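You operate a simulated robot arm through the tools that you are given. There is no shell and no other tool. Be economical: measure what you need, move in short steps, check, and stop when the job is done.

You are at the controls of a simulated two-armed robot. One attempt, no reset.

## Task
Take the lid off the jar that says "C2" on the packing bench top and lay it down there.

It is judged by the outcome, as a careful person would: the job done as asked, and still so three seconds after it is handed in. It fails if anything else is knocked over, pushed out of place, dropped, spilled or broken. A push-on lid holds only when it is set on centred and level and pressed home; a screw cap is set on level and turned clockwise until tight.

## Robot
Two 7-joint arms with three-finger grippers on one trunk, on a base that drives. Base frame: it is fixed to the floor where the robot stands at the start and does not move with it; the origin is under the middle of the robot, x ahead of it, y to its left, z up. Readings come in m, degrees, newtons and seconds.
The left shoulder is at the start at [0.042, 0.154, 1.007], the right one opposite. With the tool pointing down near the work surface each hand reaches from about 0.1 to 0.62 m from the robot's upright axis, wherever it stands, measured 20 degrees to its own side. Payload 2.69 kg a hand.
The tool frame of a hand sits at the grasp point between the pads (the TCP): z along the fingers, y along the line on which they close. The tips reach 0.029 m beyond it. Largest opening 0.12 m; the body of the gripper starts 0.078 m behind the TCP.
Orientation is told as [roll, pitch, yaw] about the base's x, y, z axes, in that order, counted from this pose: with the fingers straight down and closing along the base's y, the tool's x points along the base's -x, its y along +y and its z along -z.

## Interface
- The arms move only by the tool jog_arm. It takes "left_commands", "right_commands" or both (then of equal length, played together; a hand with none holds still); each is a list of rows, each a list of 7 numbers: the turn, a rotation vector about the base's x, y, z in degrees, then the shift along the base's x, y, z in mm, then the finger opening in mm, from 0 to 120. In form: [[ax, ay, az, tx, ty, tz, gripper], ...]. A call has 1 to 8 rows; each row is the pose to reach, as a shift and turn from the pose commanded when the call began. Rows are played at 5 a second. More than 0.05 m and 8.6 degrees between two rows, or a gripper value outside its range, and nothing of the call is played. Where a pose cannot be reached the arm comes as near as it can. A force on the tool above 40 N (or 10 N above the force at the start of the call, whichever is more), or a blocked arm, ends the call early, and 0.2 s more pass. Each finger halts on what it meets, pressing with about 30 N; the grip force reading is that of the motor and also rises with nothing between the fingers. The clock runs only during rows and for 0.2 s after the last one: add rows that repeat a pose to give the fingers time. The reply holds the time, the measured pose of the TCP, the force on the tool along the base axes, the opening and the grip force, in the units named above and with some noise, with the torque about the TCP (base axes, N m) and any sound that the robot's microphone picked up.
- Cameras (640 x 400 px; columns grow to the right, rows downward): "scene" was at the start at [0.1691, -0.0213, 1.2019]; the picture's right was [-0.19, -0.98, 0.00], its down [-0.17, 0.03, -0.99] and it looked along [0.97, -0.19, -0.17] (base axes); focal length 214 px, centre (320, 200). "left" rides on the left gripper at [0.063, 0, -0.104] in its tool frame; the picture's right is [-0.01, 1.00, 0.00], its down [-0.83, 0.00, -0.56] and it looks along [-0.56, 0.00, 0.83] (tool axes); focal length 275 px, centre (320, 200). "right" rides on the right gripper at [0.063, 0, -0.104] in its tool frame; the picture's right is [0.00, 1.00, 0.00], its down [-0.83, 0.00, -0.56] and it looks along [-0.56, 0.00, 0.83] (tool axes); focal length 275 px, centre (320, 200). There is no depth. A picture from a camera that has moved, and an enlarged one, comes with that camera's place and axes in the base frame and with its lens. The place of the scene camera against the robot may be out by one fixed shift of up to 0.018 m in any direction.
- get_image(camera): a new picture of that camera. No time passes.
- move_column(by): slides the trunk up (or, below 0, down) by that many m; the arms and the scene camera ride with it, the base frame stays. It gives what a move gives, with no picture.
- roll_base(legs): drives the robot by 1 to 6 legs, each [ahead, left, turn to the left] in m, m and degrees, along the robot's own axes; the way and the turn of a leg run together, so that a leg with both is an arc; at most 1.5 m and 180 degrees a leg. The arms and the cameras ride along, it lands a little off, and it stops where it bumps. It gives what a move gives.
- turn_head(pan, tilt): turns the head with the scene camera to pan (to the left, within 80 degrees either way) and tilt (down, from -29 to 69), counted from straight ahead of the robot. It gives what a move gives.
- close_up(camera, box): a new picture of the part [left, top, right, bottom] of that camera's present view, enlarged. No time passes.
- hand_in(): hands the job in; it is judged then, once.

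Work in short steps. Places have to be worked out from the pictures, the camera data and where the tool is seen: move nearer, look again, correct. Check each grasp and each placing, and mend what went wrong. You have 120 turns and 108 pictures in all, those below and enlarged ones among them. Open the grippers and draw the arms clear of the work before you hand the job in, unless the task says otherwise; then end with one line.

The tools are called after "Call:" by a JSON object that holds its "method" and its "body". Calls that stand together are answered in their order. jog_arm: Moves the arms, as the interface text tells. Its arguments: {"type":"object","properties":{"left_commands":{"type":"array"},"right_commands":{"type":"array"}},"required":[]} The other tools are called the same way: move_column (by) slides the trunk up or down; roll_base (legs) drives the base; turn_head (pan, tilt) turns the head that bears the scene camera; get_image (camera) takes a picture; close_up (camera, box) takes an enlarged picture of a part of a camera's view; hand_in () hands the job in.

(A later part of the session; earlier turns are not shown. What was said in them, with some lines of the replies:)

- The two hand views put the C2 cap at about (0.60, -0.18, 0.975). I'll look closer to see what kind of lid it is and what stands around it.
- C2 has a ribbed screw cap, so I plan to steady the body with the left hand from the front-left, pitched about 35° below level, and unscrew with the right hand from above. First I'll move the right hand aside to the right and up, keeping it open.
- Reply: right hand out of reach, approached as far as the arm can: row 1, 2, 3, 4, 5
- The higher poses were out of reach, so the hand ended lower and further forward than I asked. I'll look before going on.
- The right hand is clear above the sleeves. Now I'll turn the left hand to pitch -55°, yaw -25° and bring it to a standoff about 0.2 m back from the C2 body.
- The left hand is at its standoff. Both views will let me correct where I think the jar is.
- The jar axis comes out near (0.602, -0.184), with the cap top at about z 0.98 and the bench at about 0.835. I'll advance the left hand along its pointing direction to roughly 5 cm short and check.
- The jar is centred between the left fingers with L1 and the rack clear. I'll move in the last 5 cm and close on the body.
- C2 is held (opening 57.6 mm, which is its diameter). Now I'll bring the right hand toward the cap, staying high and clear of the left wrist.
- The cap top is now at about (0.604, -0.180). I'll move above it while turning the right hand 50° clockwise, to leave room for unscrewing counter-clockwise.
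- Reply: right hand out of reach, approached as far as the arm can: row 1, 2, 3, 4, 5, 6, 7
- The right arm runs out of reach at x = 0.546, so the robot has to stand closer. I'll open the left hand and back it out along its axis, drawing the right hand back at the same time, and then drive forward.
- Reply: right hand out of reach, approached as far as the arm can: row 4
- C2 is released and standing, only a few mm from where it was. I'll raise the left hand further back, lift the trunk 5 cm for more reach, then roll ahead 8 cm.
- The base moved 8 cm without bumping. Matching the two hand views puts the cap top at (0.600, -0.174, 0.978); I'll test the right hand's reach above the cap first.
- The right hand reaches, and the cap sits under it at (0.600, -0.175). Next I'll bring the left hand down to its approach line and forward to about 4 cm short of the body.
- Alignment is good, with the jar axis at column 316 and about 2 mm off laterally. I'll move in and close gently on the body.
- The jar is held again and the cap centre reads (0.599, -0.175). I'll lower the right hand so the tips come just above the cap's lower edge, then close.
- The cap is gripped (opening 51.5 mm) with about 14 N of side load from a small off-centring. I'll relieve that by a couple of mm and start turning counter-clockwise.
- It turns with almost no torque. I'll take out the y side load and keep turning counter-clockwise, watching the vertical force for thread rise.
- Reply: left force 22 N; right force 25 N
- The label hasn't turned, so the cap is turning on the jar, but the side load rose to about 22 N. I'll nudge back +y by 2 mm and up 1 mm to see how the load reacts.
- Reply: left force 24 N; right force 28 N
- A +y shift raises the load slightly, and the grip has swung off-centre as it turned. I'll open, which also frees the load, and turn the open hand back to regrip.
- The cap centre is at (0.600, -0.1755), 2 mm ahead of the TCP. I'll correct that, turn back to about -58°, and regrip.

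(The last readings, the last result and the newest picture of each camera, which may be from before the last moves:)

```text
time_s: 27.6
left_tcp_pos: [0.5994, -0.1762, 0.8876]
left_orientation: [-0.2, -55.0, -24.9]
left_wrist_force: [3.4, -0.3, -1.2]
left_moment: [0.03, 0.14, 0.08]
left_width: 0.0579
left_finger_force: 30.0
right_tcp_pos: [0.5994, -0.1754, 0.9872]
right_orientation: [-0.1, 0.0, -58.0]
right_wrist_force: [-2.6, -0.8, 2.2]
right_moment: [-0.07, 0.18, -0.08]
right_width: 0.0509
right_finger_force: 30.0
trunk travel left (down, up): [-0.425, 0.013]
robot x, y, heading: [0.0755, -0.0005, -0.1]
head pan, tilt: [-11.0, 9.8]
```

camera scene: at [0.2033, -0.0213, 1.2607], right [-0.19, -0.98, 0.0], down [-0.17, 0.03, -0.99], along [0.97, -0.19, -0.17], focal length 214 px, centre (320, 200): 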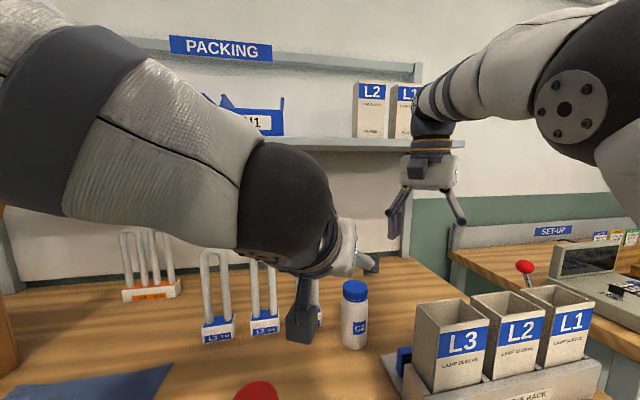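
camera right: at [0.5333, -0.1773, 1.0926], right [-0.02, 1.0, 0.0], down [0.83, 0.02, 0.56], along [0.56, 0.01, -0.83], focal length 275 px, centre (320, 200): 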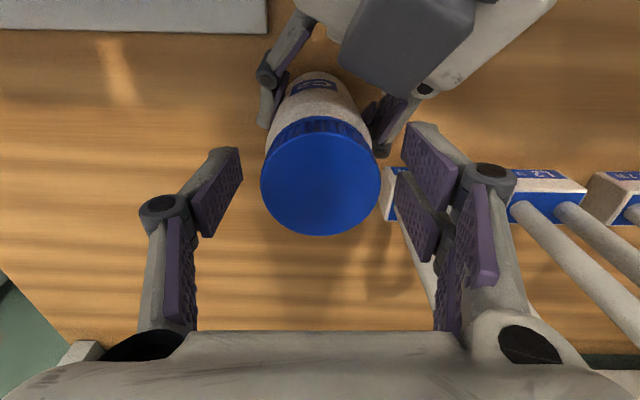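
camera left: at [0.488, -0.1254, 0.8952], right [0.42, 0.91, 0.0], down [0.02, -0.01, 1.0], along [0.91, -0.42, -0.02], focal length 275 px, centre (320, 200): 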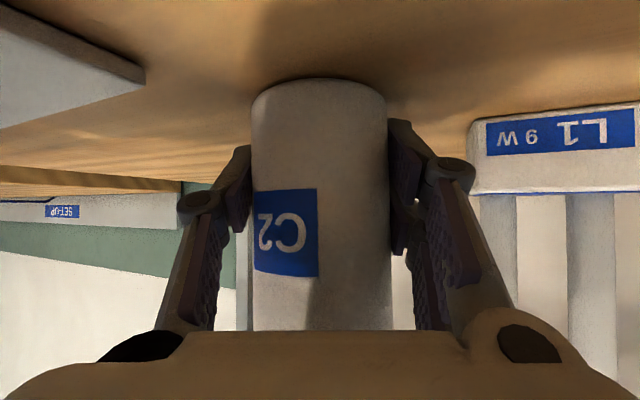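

Loads are now small. I'll turn another 120° counter-clockwise over two calls with a slight lift.

Call:
{"method": "jog_arm", "body": {"right_commands": [[0, 0, 8, 0, 0, 0.1, 45], [0, 0, 16, 0, 0, 0.2, 45], [0, 0, 24, 0, 0, 0.2, 45], [0, 0, 32, 0, 0, 0.3, 45], [0, 0, 40, 0, 0, 0.4, 45], [0, 0, 48, 0, 0, 0.4, 45], [0, 0, 56, 0, 0, 0.5, 45], [0, 0, 64, 0, 0, 0.5, 45]]}}

Call:
{"method": "jog_arm", "body": {"right_commands": [[0, 0, 8, 0, 0, 0.1, 45], [0, 0, 16, 0, 0, 0.2, 45], [0, 0, 24, 0, 0, 0.2, 45], [0, 0, 32, 0, 0, 0.3, 45], [0, 0, 40, 0, 0, 0.4, 45], [0, 0, 48, 0, 0, 0.4, 45], [0, 0, 56, 0, 0, 0.5, 45], [0, 0, 64, 0, 0, 0.5, 45]]}}

Call:
{"method": "close_up", "body": {"camera": "scene", "box": [320, 240, 440, 320]}}

```text
time_s: 29.4
left_tcp_pos: [0.5991, -0.1777, 0.8877]
left_orientation: [-0.1, -55.0, -24.7]
left_wrist_force: [4.6, 8.6, -3.1]
left_moment: [-0.02, 0.0, 0.29]
left_width: 0.0581
left_finger_force: 30.0
right_tcp_pos: [0.5981, -0.1763, 0.9882]
right_orientation: [-0.2, 0.0, 6.1]
right_wrist_force: [-3.3, -9.4, 4.8]
right_moment: [-0.91, 0.49, -0.29]
right_width: 0.0514
right_finger_force: 30.0
trunk travel left (down, up): [-0.425, 0.013]
robot x, y, heading: [0.079, -0.0001, -0.0]
head pan, tilt: [-11.0, 9.8]
```

```text
time_s: 31.2
left_tcp_pos: [0.5987, -0.1776, 0.8878]
left_orientation: [-0.3, -55.0, -24.6]
left_wrist_force: [-1.2, 17.5, -0.3]
left_moment: [-0.97, 0.17, 0.18]
left_width: 0.0579
left_finger_force: 30.7
right_tcp_pos: [0.5995, -0.1755, 0.9892]
right_orientation: [-0.1, 0.0, 70.2]
right_wrist_force: [3.0, -17.8, 2.7]
right_moment: [-0.7, -0.49, -0.16]
right_width: 0.051
right_finger_force: 29.7
trunk travel left (down, up): [-0.425, 0.013]
robot x, y, heading: [0.0794, -0.0007, -0.2]
head pan, tilt: [-11.0, 9.8]
```

```text
5.00 times, centred on (380, 280) of scene
camera zoom: at [0.2026, -0.0212, 1.2608], right [-0.19, -0.98, 0.0], down [-0.17, 0.03, -0.99], along [0.97, -0.19, -0.17], focal length 1072 px, centre (20, -200)
```

zoom: 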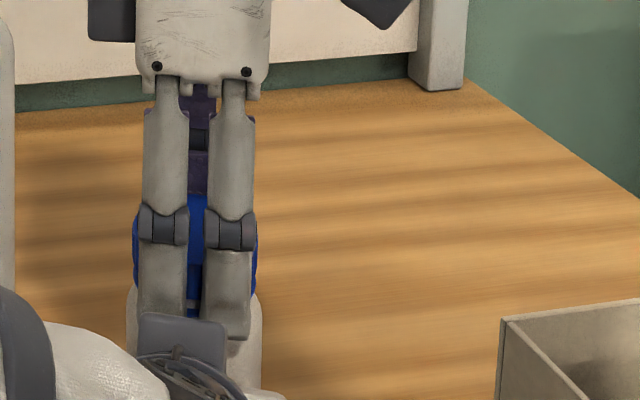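

I've turned about 230° in total. A gentle 3 mm lift will show whether the thread has let go.

Call:
{"method": "jog_arm", "body": {"right_commands": [[0, 0, 0, 0, -2, 1, 45], [0, 0, 0, 0, -2, 2, 45], [0, 0, 0, 0, -2, 3, 45]]}}

Call:
{"method": "get_image", "body": {"camera": "right"}}

```text
time_s: 32.0
left_tcp_pos: [0.5987, -0.1779, 0.8882]
left_orientation: [-0.2, -55.2, -25.0]
left_wrist_force: [-3.1, 2.2, 10.5]
left_moment: [-0.05, 0.32, 0.0]
left_width: 0.0578
left_finger_force: 29.9
right_tcp_pos: [0.5997, -0.1756, 0.991]
right_orientation: [0.2, 0.0, 70.1]
right_wrist_force: [3.9, -2.0, -13.1]
right_moment: [-0.16, -0.65, 0.01]
right_width: 0.0509
right_finger_force: 30.0
trunk travel left (down, up): [-0.425, 0.013]
robot x, y, heading: [0.0788, 0.0016, 0.1]
head pan, tilt: [-11.0, 9.8]
```

```text
70 pictures are left
camera right: at [0.5769, -0.2362, 1.0957], right [-0.94, 0.34, 0.0], down [0.28, 0.78, 0.56], along [0.19, 0.53, -0.83], focal length 275 px, centre (320, 200)
```

right: 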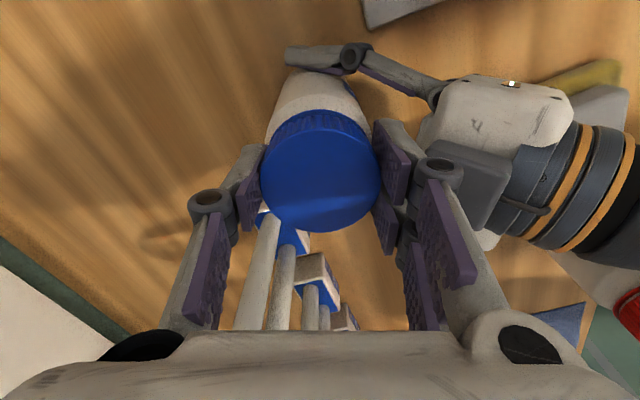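

The lift meets 13 N, so the thread is still engaged. I'll keep turning counter-clockwise from here under this light pull.

Call:
{"method": "jog_arm", "body": {"right_commands": [[0, 0, 8, 0, 0, 0, 45], [0, 0, 16, 0, 0, 0, 45], [0, 0, 24, 0, 0, 0, 45], [0, 0, 32, 0, 0, 0, 45], [0, 0, 40, 0, 0, 0, 45], [0, 0, 48, 0, 0, 0, 45], [0, 0, 56, 0, 0, 0, 45]]}}

Call:
{"method": "get_image", "body": {"camera": "right"}}

```text
time_s: 33.6
left_tcp_pos: [0.5987, -0.1765, 0.8874]
left_orientation: [-0.2, -55.0, -24.8]
left_wrist_force: [4.0, -2.5, -0.1]
left_moment: [0.34, 0.35, 0.05]
left_width: 0.058
left_finger_force: 30.3
right_tcp_pos: [0.5985, -0.178, 0.9924]
right_orientation: [0.0, 0.0, 126.1]
right_wrist_force: [-5.2, 1.9, 1.8]
right_moment: [0.08, 0.1, 0.01]
right_width: 0.0511
right_finger_force: 30.1
trunk travel left (down, up): [-0.425, 0.013]
robot x, y, heading: [0.08, -0.0026, 0.1]
head pan, tilt: [-11.0, 9.8]
```

```text
69 pictures are left
camera right: at [0.6359, -0.2287, 1.0971], right [-0.81, -0.59, 0.0], down [-0.49, 0.67, 0.56], along [-0.33, 0.45, -0.83], focal length 275 px, centre (320, 200)
```

right: 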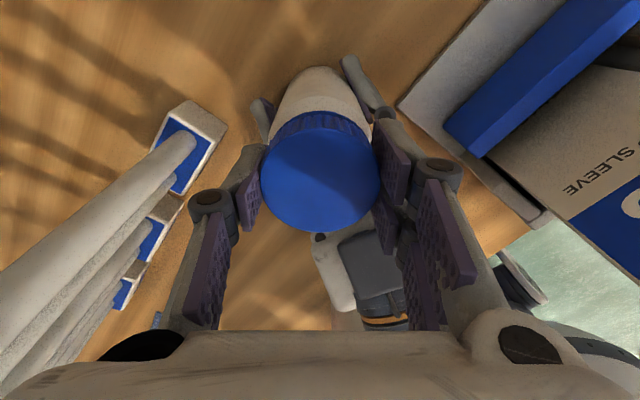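

The pull relaxed as the cap turned, so it is rising on the thread at about 290° total. I'll try another gentle lift.

Call:
{"method": "jog_arm", "body": {"right_commands": [[0, 0, 0, 0, 0, 1.5, 45], [0, 0, 0, 0, 0, 3, 45], [0, 0, 0, 0, 0, 4, 45]]}}

```text
time_s: 34.4
left_tcp_pos: [0.5984, -0.1781, 0.8879]
left_orientation: [-0.3, -55.0, -24.8]
left_wrist_force: [0.5, 0.1, -0.5]
left_moment: [0.05, -0.03, 0.01]
left_width: 0.0578
left_finger_force: 30.7
right_tcp_pos: [0.5992, -0.1784, 0.9954]
right_orientation: [-0.1, 0.0, 125.9]
right_wrist_force: [-0.1, -0.3, -0.1]
right_moment: [0.0, -0.01, -0.01]
right_width: 0.051
right_finger_force: 29.9
trunk travel left (down, up): [-0.425, 0.013]
robot x, y, heading: [0.0754, -0.0001, -0.2]
head pan, tilt: [-11.0, 9.8]
```

No force at all now, so the cap is free of the thread. I'll lift it straight up 6 cm and check.

Call:
{"method": "jog_arm", "body": {"right_commands": [[0, 0, 0, 0, 0, 10, 45], [0, 0, 0, 0, 0, 25, 45], [0, 0, 0, 0, 0, 45, 45], [0, 0, 0, 0, 0, 60, 45]]}}

Call:
{"method": "get_image", "body": {"camera": "right"}}

Call:
{"method": "get_image", "body": {"camera": "scene"}}

```text
time_s: 35.4
left_tcp_pos: [0.5987, -0.1767, 0.8878]
left_orientation: [-0.2, -55.1, -24.8]
left_wrist_force: [-0.1, -0.1, 0.8]
left_moment: [0.05, 0.01, -0.04]
left_width: 0.058
left_finger_force: 30.5
right_tcp_pos: [0.5985, -0.1772, 1.0558]
right_orientation: [0.0, 0.0, 126.0]
right_wrist_force: [-0.1, -0.3, 0.4]
right_moment: [0.01, 0.01, -0.02]
right_width: 0.0508
right_finger_force: 30.3
trunk travel left (down, up): [-0.425, 0.013]
robot x, y, heading: [0.079, 0.0039, -0.3]
head pan, tilt: [-11.0, 9.8]
```

```text
68 pictures are left
camera right: at [0.635, -0.2283, 1.1615], right [-0.81, -0.59, 0.0], down [-0.49, 0.67, 0.56], along [-0.33, 0.45, -0.83], focal length 275 px, centre (320, 200)
```

right: 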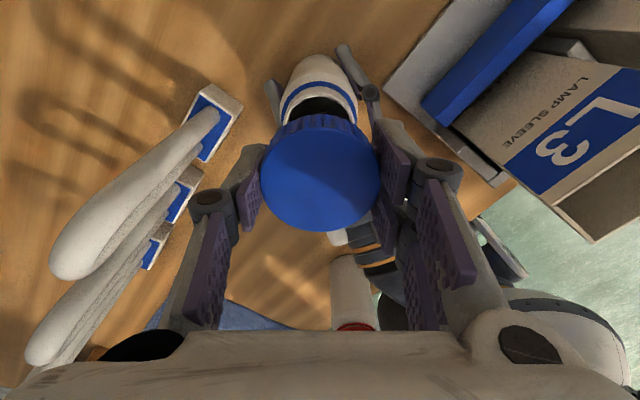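

```text
67 pictures are left
camera scene: at [0.2027, -0.0212, 1.2607], right [-0.19, -0.98, 0.0], down [-0.17, 0.03, -0.99], along [0.97, -0.19, -0.17], focal length 214 px, centre (320, 200)
```

scene: 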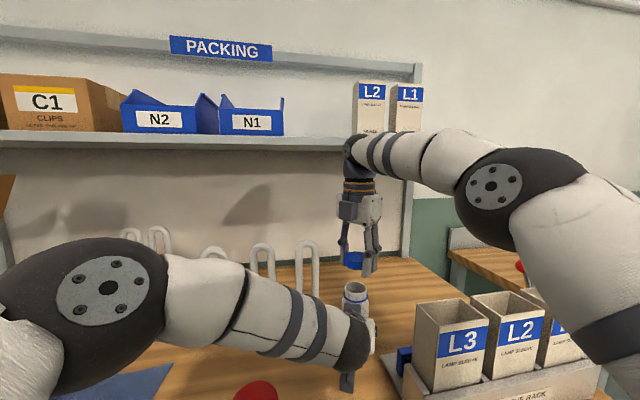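

The lid is off and the jar mouth is open, still held by the left hand. I'll carry the lid to clear bench at about (0.63, -0.27), behind the rack and away from the jar, and lower part way.

Call:
{"method": "jog_arm", "body": {"right_commands": [[0, 0, 0, 10, -30, 0, 45], [0, 0, 0, 20, -60, -10, 45], [0, 0, 0, 31, -93, -25, 45], [0, 0, 0, 31, -93, -65, 45], [0, 0, 0, 31, -93, -105, 45], [0, 0, 0, 31, -93, -140, 45]]}}

Call:
{"method": "get_image", "body": {"camera": "right"}}

Call:
{"method": "get_image", "body": {"camera": "scene"}}

```text
time_s: 36.8
left_tcp_pos: [0.5989, -0.1771, 0.8877]
left_orientation: [-0.2, -55.0, -24.7]
left_wrist_force: [0.1, -0.4, -1.7]
left_moment: [0.02, -0.01, 0.02]
left_width: 0.058
left_finger_force: 30.2
right_tcp_pos: [0.6287, -0.2694, 0.9143]
right_orientation: [0.0, 0.0, 126.0]
right_wrist_force: [-0.3, -0.3, -0.2]
right_moment: [-0.01, 0.0, 0.01]
right_width: 0.0508
right_finger_force: 29.8
right hand out of reach, approached as far as the arm can: row 3
trunk travel left (down, up): [-0.425, 0.013]
robot x, y, heading: [0.0801, -0.0006, 0.4]
head pan, tilt: [-11.0, 9.8]
```

```text
66 pictures are left
camera right: at [0.6653, -0.3196, 1.0191], right [-0.81, -0.59, 0.0], down [-0.49, 0.67, 0.56], along [-0.33, 0.45, -0.83], focal length 275 px, centre (320, 200)
```

right: 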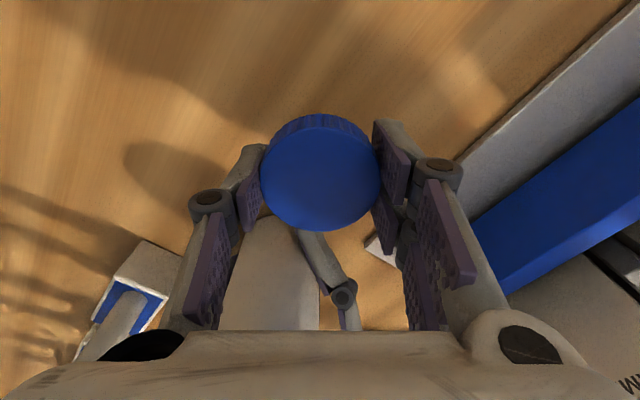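

```text
65 pictures are left
camera scene: at [0.2032, -0.0214, 1.2606], right [-0.19, -0.98, 0.0], down [-0.17, 0.03, -0.99], along [0.97, -0.19, -0.17], focal length 214 px, centre (320, 200)
```

scene: 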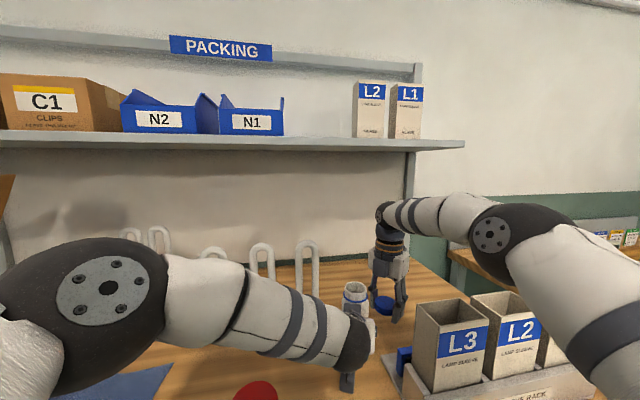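

The spot is clear around the lid. I'll lower it gently toward the bench and watch for contact force.

Call:
{"method": "jog_arm", "body": {"right_commands": [[0, 0, 0, 0, 0, -10, 45], [0, 0, 0, 0, 0, -20, 45], [0, 0, 0, 0, 0, -28, 45], [0, 0, 0, 0, 0, -34, 45], [0, 0, 0, 0, 0, -37, 45]]}}

Call:
{"method": "close_up", "body": {"camera": "scene", "box": [330, 260, 450, 340]}}

```text
time_s: 38.0
left_tcp_pos: [0.5986, -0.1761, 0.8875]
left_orientation: [-0.2, -55.0, -24.8]
left_wrist_force: [0.7, -0.4, -1.8]
left_moment: [-0.04, 0.01, 0.0]
left_width: 0.0581
left_finger_force: 29.9
right_tcp_pos: [0.6291, -0.2713, 0.8787]
right_orientation: [0.1, 0.0, 126.1]
right_wrist_force: [0.1, -0.1, -0.3]
right_moment: [-0.02, 0.0, 0.02]
right_width: 0.051
right_finger_force: 30.5
trunk travel left (down, up): [-0.425, 0.013]
robot x, y, heading: [0.078, -0.0006, -0.1]
head pan, tilt: [-11.0, 9.8]
```

```text
5.00 times, centred on (390, 300) of scene
camera zoom: at [0.2027, -0.0213, 1.2607], right [-0.19, -0.98, 0.0], down [-0.17, 0.03, -0.99], along [0.97, -0.19, -0.17], focal length 1072 px, centre (-30, -300)
```

zoom: 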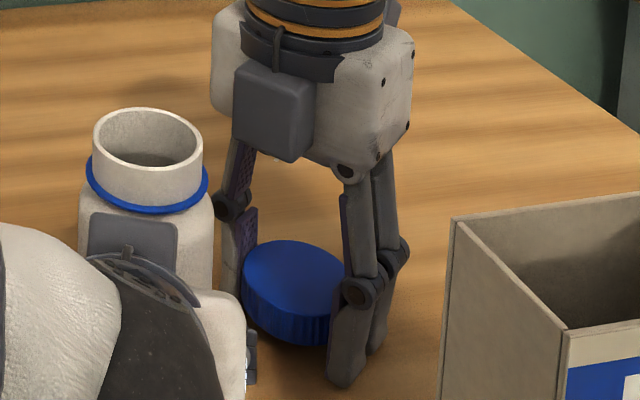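

There is no contact yet, and the fingertips hang slightly below the lid. I'll continue in 3 mm steps.

Call:
{"method": "jog_arm", "body": {"right_commands": [[0, 0, 0, 0, 0, -3, 45], [0, 0, 0, 0, 0, -5, 45], [0, 0, 0, 0, 0, -7, 45], [0, 0, 0, 0, 0, -9, 45]]}}

```text
time_s: 39.0
left_tcp_pos: [0.5955, -0.1771, 0.8901]
left_orientation: [-0.1, -55.2, -25.0]
left_wrist_force: [-0.5, -0.2, -1.9]
left_moment: [0.01, 0.06, 0.01]
left_width: 0.0579
left_finger_force: 29.9
right_tcp_pos: [0.6293, -0.2704, 0.8786]
right_orientation: [-0.6, 0.6, 125.9]
right_wrist_force: [-9.0, 0.9, 28.3]
right_moment: [-0.09, 1.23, -0.08]
right_width: 0.051
right_finger_force: 29.9
trunk travel left (down, up): [-0.425, 0.013]
robot x, y, heading: [0.0777, 0.0002, 0.2]
head pan, tilt: [-11.0, 9.8]
stopped in row 4 (right hand): the force on the tool passed its limit at 41 N (the readings are from after the stop); the commanded pose is now the measured one
```

Contact at TCP z 0.879, with the load on one side. I'll look at what is touching before letting go.

Call:
{"method": "get_image", "body": {"camera": "right"}}

Call:
{"method": "close_up", "body": {"camera": "scene", "box": [330, 260, 450, 340]}}

Call:
{"method": "get_image", "body": {"camera": "left"}}

```text
63 pictures are left
camera right: at [0.6639, -0.321, 0.9835], right [-0.81, -0.59, -0.01], down [-0.5, 0.67, 0.55], along [-0.32, 0.45, -0.84], focal length 275 px, centre (320, 200)
```

right: 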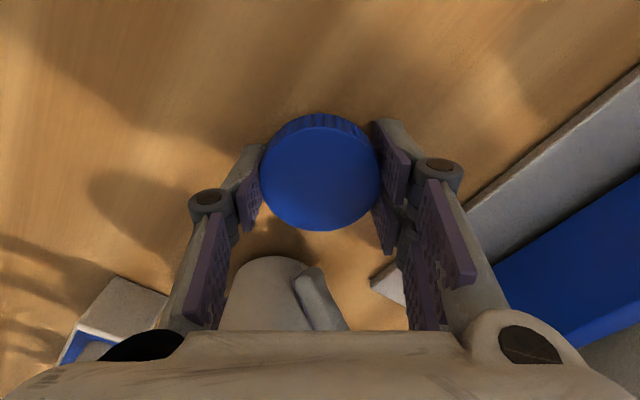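

```text
5.00 times, centred on (390, 300) of scene
camera zoom: at [0.1989, -0.0202, 1.2612], right [-0.19, -0.98, 0.0], down [-0.16, 0.03, -0.99], along [0.97, -0.19, -0.17], focal length 1072 px, centre (-30, -300)
```

zoom: 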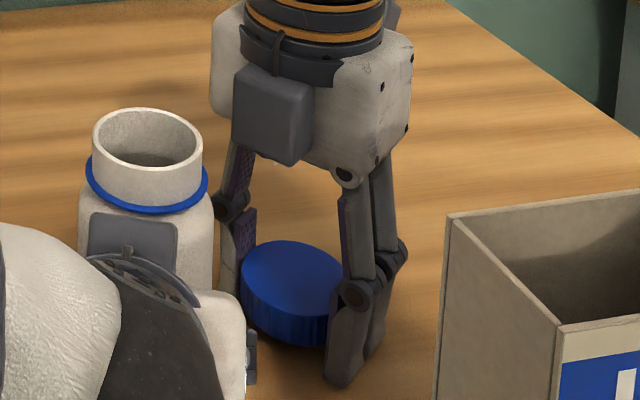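

```text
61 pictures are left
camera left: at [0.4855, -0.1251, 0.8961], right [0.43, 0.91, 0.0], down [0.02, -0.01, 1.0], along [0.9, -0.43, -0.02], focal length 275 px, centre (320, 200)
```

left: 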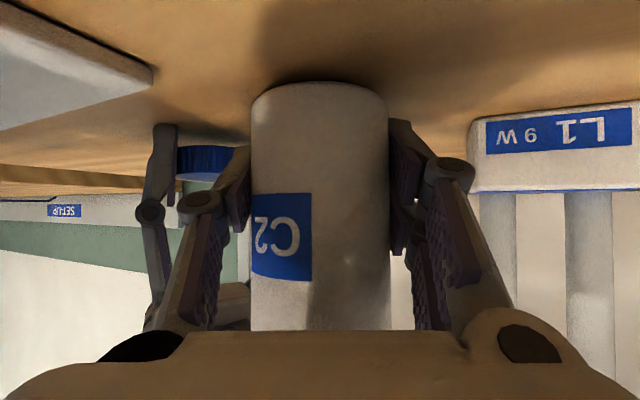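

Fingertips and lid are at the bench surface. I'll ease the pressing by 1 mm and open the right hand.

Call:
{"method": "jog_arm", "body": {"right_commands": [[0, 0, 0, 0, 0, 1, 48], [0, 0, 0, 0, 0, 1, 54], [0, 0, 0, 0, 0, 1, 62], [0, 0, 0, 0, 0, 1, 72], [0, 0, 0, 0, 0, 1, 80], [0, 0, 0, 0, 0, 1, 80]]}}

Call:
{"method": "get_image", "body": {"camera": "right"}}

Call:
{"method": "get_image", "body": {"camera": "left"}}

```text
time_s: 40.4
left_tcp_pos: [0.5989, -0.1778, 0.8873]
left_orientation: [-0.2, -55.0, -24.7]
left_wrist_force: [0.7, -0.3, -1.7]
left_moment: [-0.01, -0.03, 0.0]
left_width: 0.0579
left_finger_force: 29.9
right_tcp_pos: [0.6301, -0.2716, 0.8736]
right_orientation: [-0.2, 0.3, 126.1]
right_wrist_force: [0.9, 1.5, 3.8]
right_moment: [0.02, 0.04, -0.01]
right_width: 0.0813
right_finger_force: 0.0
trunk travel left (down, up): [-0.425, 0.013]
robot x, y, heading: [0.0757, -0.0003, 0.1]
head pan, tilt: [-11.0, 9.8]
```

```text
60 pictures are left
camera right: at [0.6661, -0.3217, 0.9783], right [-0.81, -0.59, 0.0], down [-0.49, 0.67, 0.55], along [-0.32, 0.45, -0.83], focal length 275 px, centre (320, 200)
```

right: 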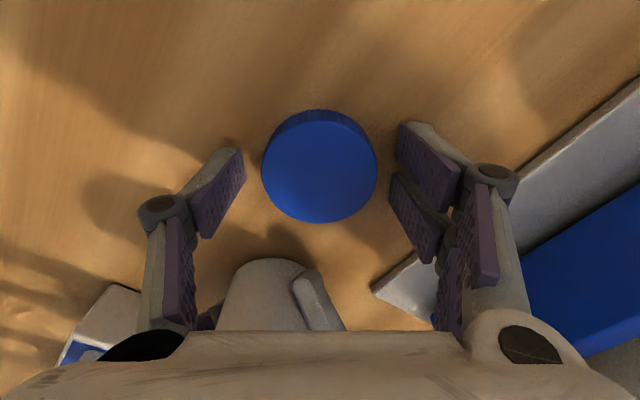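

```text
59 pictures are left
camera left: at [0.488, -0.1257, 0.8943], right [0.42, 0.91, 0.0], down [0.02, -0.01, 1.0], along [0.91, -0.42, -0.02], focal length 275 px, centre (320, 200)
```

left: 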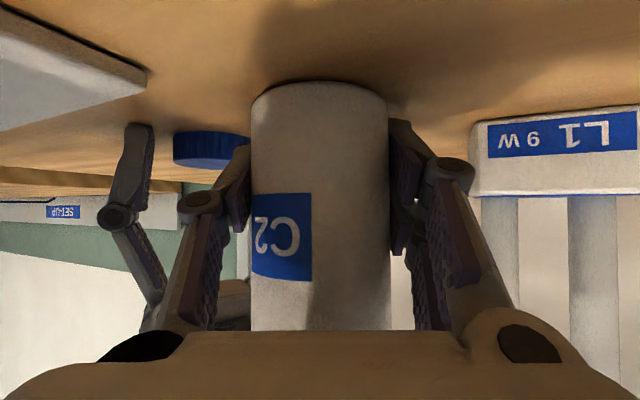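

The lid lies flat on the bench, free of the fingers. I'll raise the right hand straight up and draw it back a little over the rack at height.

Call:
{"method": "jog_arm", "body": {"right_commands": [[0, 0, 0, 0, 0, 30, 82], [0, 0, 0, 0, 0, 65, 82], [0, 0, 0, 0, 0, 105, 82], [0, 0, 0, 0, 0, 145, 82], [0, 0, 0, -20, 0, 185, 82], [0, 0, 0, -50, 0, 220, 82], [0, 0, 0, -85, 0, 240, 82]]}}

Call:
{"method": "get_image", "body": {"camera": "scene"}}

```text
time_s: 42.0
left_tcp_pos: [0.5979, -0.1776, 0.8886]
left_orientation: [-0.2, -55.1, -24.9]
left_wrist_force: [-0.4, 0.0, -1.4]
left_moment: [-0.04, 0.01, 0.02]
left_width: 0.0578
left_finger_force: 30.8
right_tcp_pos: [0.5427, -0.2719, 1.1141]
right_orientation: [-0.4, 0.2, 125.9]
right_wrist_force: [0.0, -0.7, -0.7]
right_moment: [-0.02, -0.01, 0.0]
right_width: 0.082
right_finger_force: 0.1
right hand out of reach, approached as far as the arm can: row 4
trunk travel left (down, up): [-0.425, 0.013]
robot x, y, heading: [0.0775, 0.0006, 0.1]
head pan, tilt: [-11.0, 9.8]
```

```text
58 pictures are left
camera scene: at [0.2016, -0.0214, 1.2609], right [-0.19, -0.98, 0.0], down [-0.17, 0.03, -0.99], along [0.97, -0.19, -0.17], focal length 214 px, centre (320, 200)
```

scene: 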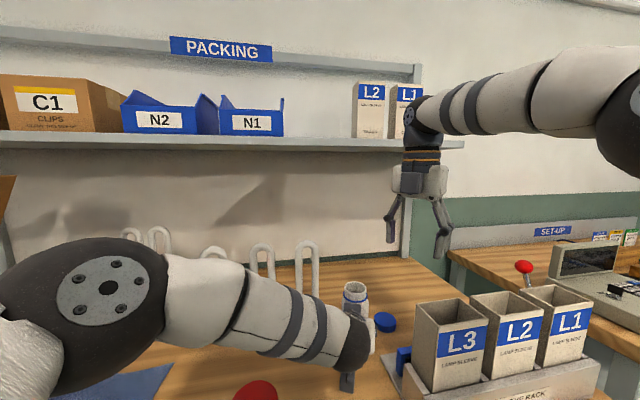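

The lid is flat on the bench. Now I'll release the jar slowly with the left hand and back straight out along its axis.

Call:
{"method": "jog_arm", "body": {"left_commands": [[0, 0, 0, 0, 0, 0, 64], [0, 0, 0, 0, 0, 0, 76], [0, 0, 0, 0, 0, 0, 92], [0, 0, 0, 0, 0, 0, 94], [0, 0, 0, -20, 9, 15, 94], [0, 0, 0, -50, 22, 38, 94], [0, 0, 0, -85, 38, 66, 94], [0, 0, 0, -120, 54, 94, 94]]}}

Call:
{"method": "jog_arm", "body": {"left_commands": [[0, 0, 0, -20, 10, 20, 94], [0, 0, 0, -45, 20, 45, 94], [0, 0, 0, -70, 35, 75, 94], [0, 0, 0, -90, 50, 110, 94]]}}

Call:
{"method": "get_image", "body": {"camera": "left"}}

Call:
{"method": "get_image", "body": {"camera": "scene"}}

Call:
{"method": "get_image", "body": {"camera": "right"}}

```text
time_s: 43.8
left_tcp_pos: [0.477, -0.1221, 0.9827]
left_orientation: [-0.1, -55.1, -24.9]
left_wrist_force: [-0.6, -0.7, 0.6]
left_moment: [0.0, -0.03, -0.02]
left_width: 0.094
left_finger_force: 0.1
right_tcp_pos: [0.5426, -0.2721, 1.1144]
right_orientation: [-0.3, 0.3, 126.0]
right_wrist_force: [0.2, 1.1, 0.7]
right_moment: [-0.01, -0.03, -0.02]
right_width: 0.082
right_finger_force: 0.1
trunk travel left (down, up): [-0.425, 0.013]
robot x, y, heading: [0.0779, 0.001, 0.1]
head pan, tilt: [-11.0, 9.8]
```

```text
time_s: 44.8
left_tcp_pos: [0.3911, -0.0713, 1.0867]
left_orientation: [-0.3, -54.5, -24.6]
left_wrist_force: [0.3, 0.0, 0.3]
left_moment: [-0.02, -0.02, 0.01]
left_width: 0.0942
left_finger_force: 0.1
right_tcp_pos: [0.5439, -0.2731, 1.1112]
right_orientation: [-0.1, 0.1, 126.0]
right_wrist_force: [0.3, 0.5, -0.7]
right_moment: [0.0, 0.01, -0.01]
right_width: 0.0818
right_finger_force: 0.0
trunk travel left (down, up): [-0.425, 0.013]
robot x, y, heading: [0.0795, 0.0023, 0.0]
head pan, tilt: [-11.0, 9.8]
```

```text
57 pictures are left
camera left: at [0.2814, -0.0194, 1.0953], right [0.42, 0.91, 0.0], down [0.03, -0.01, 1.0], along [0.91, -0.42, -0.03], focal length 275 px, centre (320, 200)
```

left: 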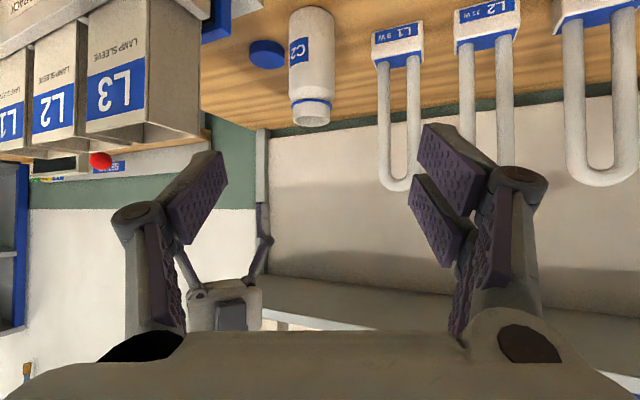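

```text
56 pictures are left
camera scene: at [0.2038, -0.0151, 1.2662], right [-0.13, -0.99, 0.0], down [-0.1, 0.01, -0.99], along [0.99, -0.13, -0.11], focal length 214 px, centre (320, 200)
```

scene: 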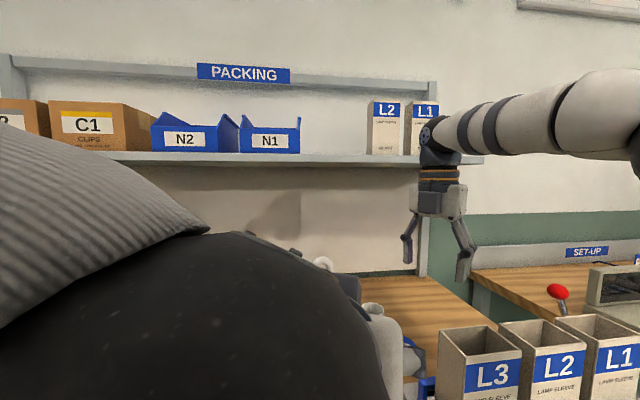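

```text
55 pictures are left
camera right: at [0.5807, -0.3223, 1.2164], right [-0.81, -0.59, 0.0], down [-0.49, 0.67, 0.55], along [-0.33, 0.45, -0.83], focal length 275 px, centre (320, 200)
```

right: 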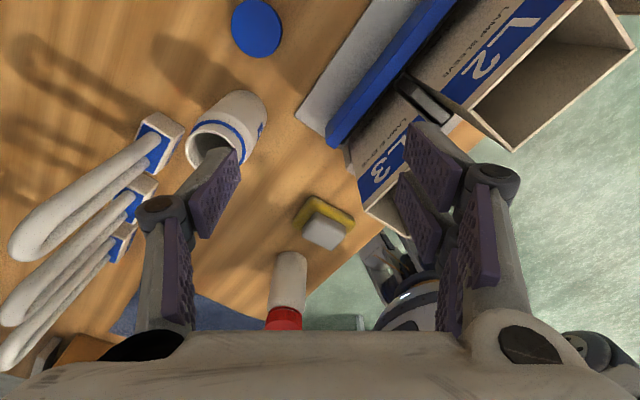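

Jar, lid, sponge, C1 and the lamps are all in place, but the left arm is nudging the robot's own head. I'll move the left hand forward a little to relieve that, back to where it was clear earlier.

Call:
{"method": "jog_arm", "body": {"left_commands": [[0, 0, 0, 25, -6, 8, 94], [0, 0, 0, 50, -10, 15, 94], [0, 0, 0, 70, -15, 20, 94]]}}

Call:
{"method": "get_image", "body": {"camera": "scene"}}

Call:
{"method": "get_image", "body": {"camera": "left"}}

```text
time_s: 45.6
left_tcp_pos: [0.4614, -0.0892, 1.1121]
left_orientation: [0.0, -55.1, -24.9]
left_wrist_force: [-0.5, -0.5, 0.0]
left_moment: [-0.01, 0.01, -0.02]
left_width: 0.0941
left_finger_force: 0.1
right_tcp_pos: [0.5437, -0.2727, 1.1141]
right_orientation: [-0.3, 0.3, 126.0]
right_wrist_force: [0.0, 0.7, -0.7]
right_moment: [0.0, 0.02, 0.0]
right_width: 0.082
right_finger_force: 0.0
trunk travel left (down, up): [-0.425, 0.013]
robot x, y, heading: [0.0785, -0.0017, 0.0]
head pan, tilt: [-11.0, 9.8]
```

```text
54 pictures are left
camera scene: at [0.2026, -0.0215, 1.2608], right [-0.19, -0.98, 0.0], down [-0.17, 0.03, -0.99], along [0.97, -0.19, -0.17], focal length 214 px, centre (320, 200)
```

scene: 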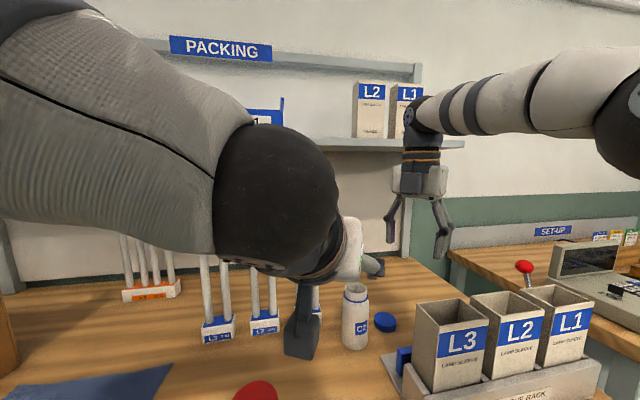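

```text
53 pictures are left
camera left: at [0.3505, -0.0381, 1.119], right [0.43, 0.91, 0.0], down [0.02, -0.01, 1.0], along [0.91, -0.42, -0.02], focal length 275 px, centre (320, 200)
```

left: 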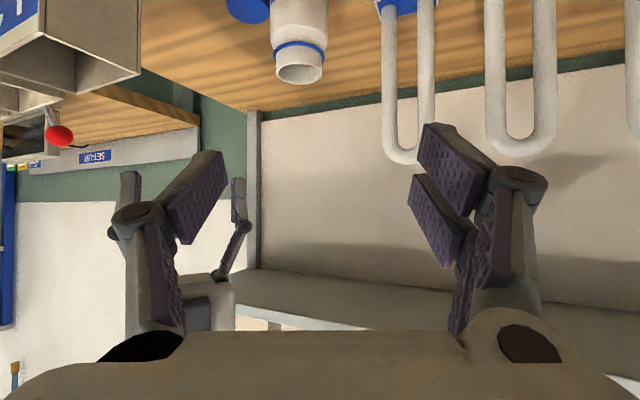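

The head is free again. The open jar stands upright, the lid lies flat beside it, both hands are open and clear, and nothing else has moved, so I'm handing in.

Call:
{"method": "hand_in", "body": {}}

```text
The job is handed in.
```

I unscrewed the lid of jar C2 and laid it flat on the packing bench beside the jar; the jar is upright within about a centimetre of where it stood, and both hands are open and clear.
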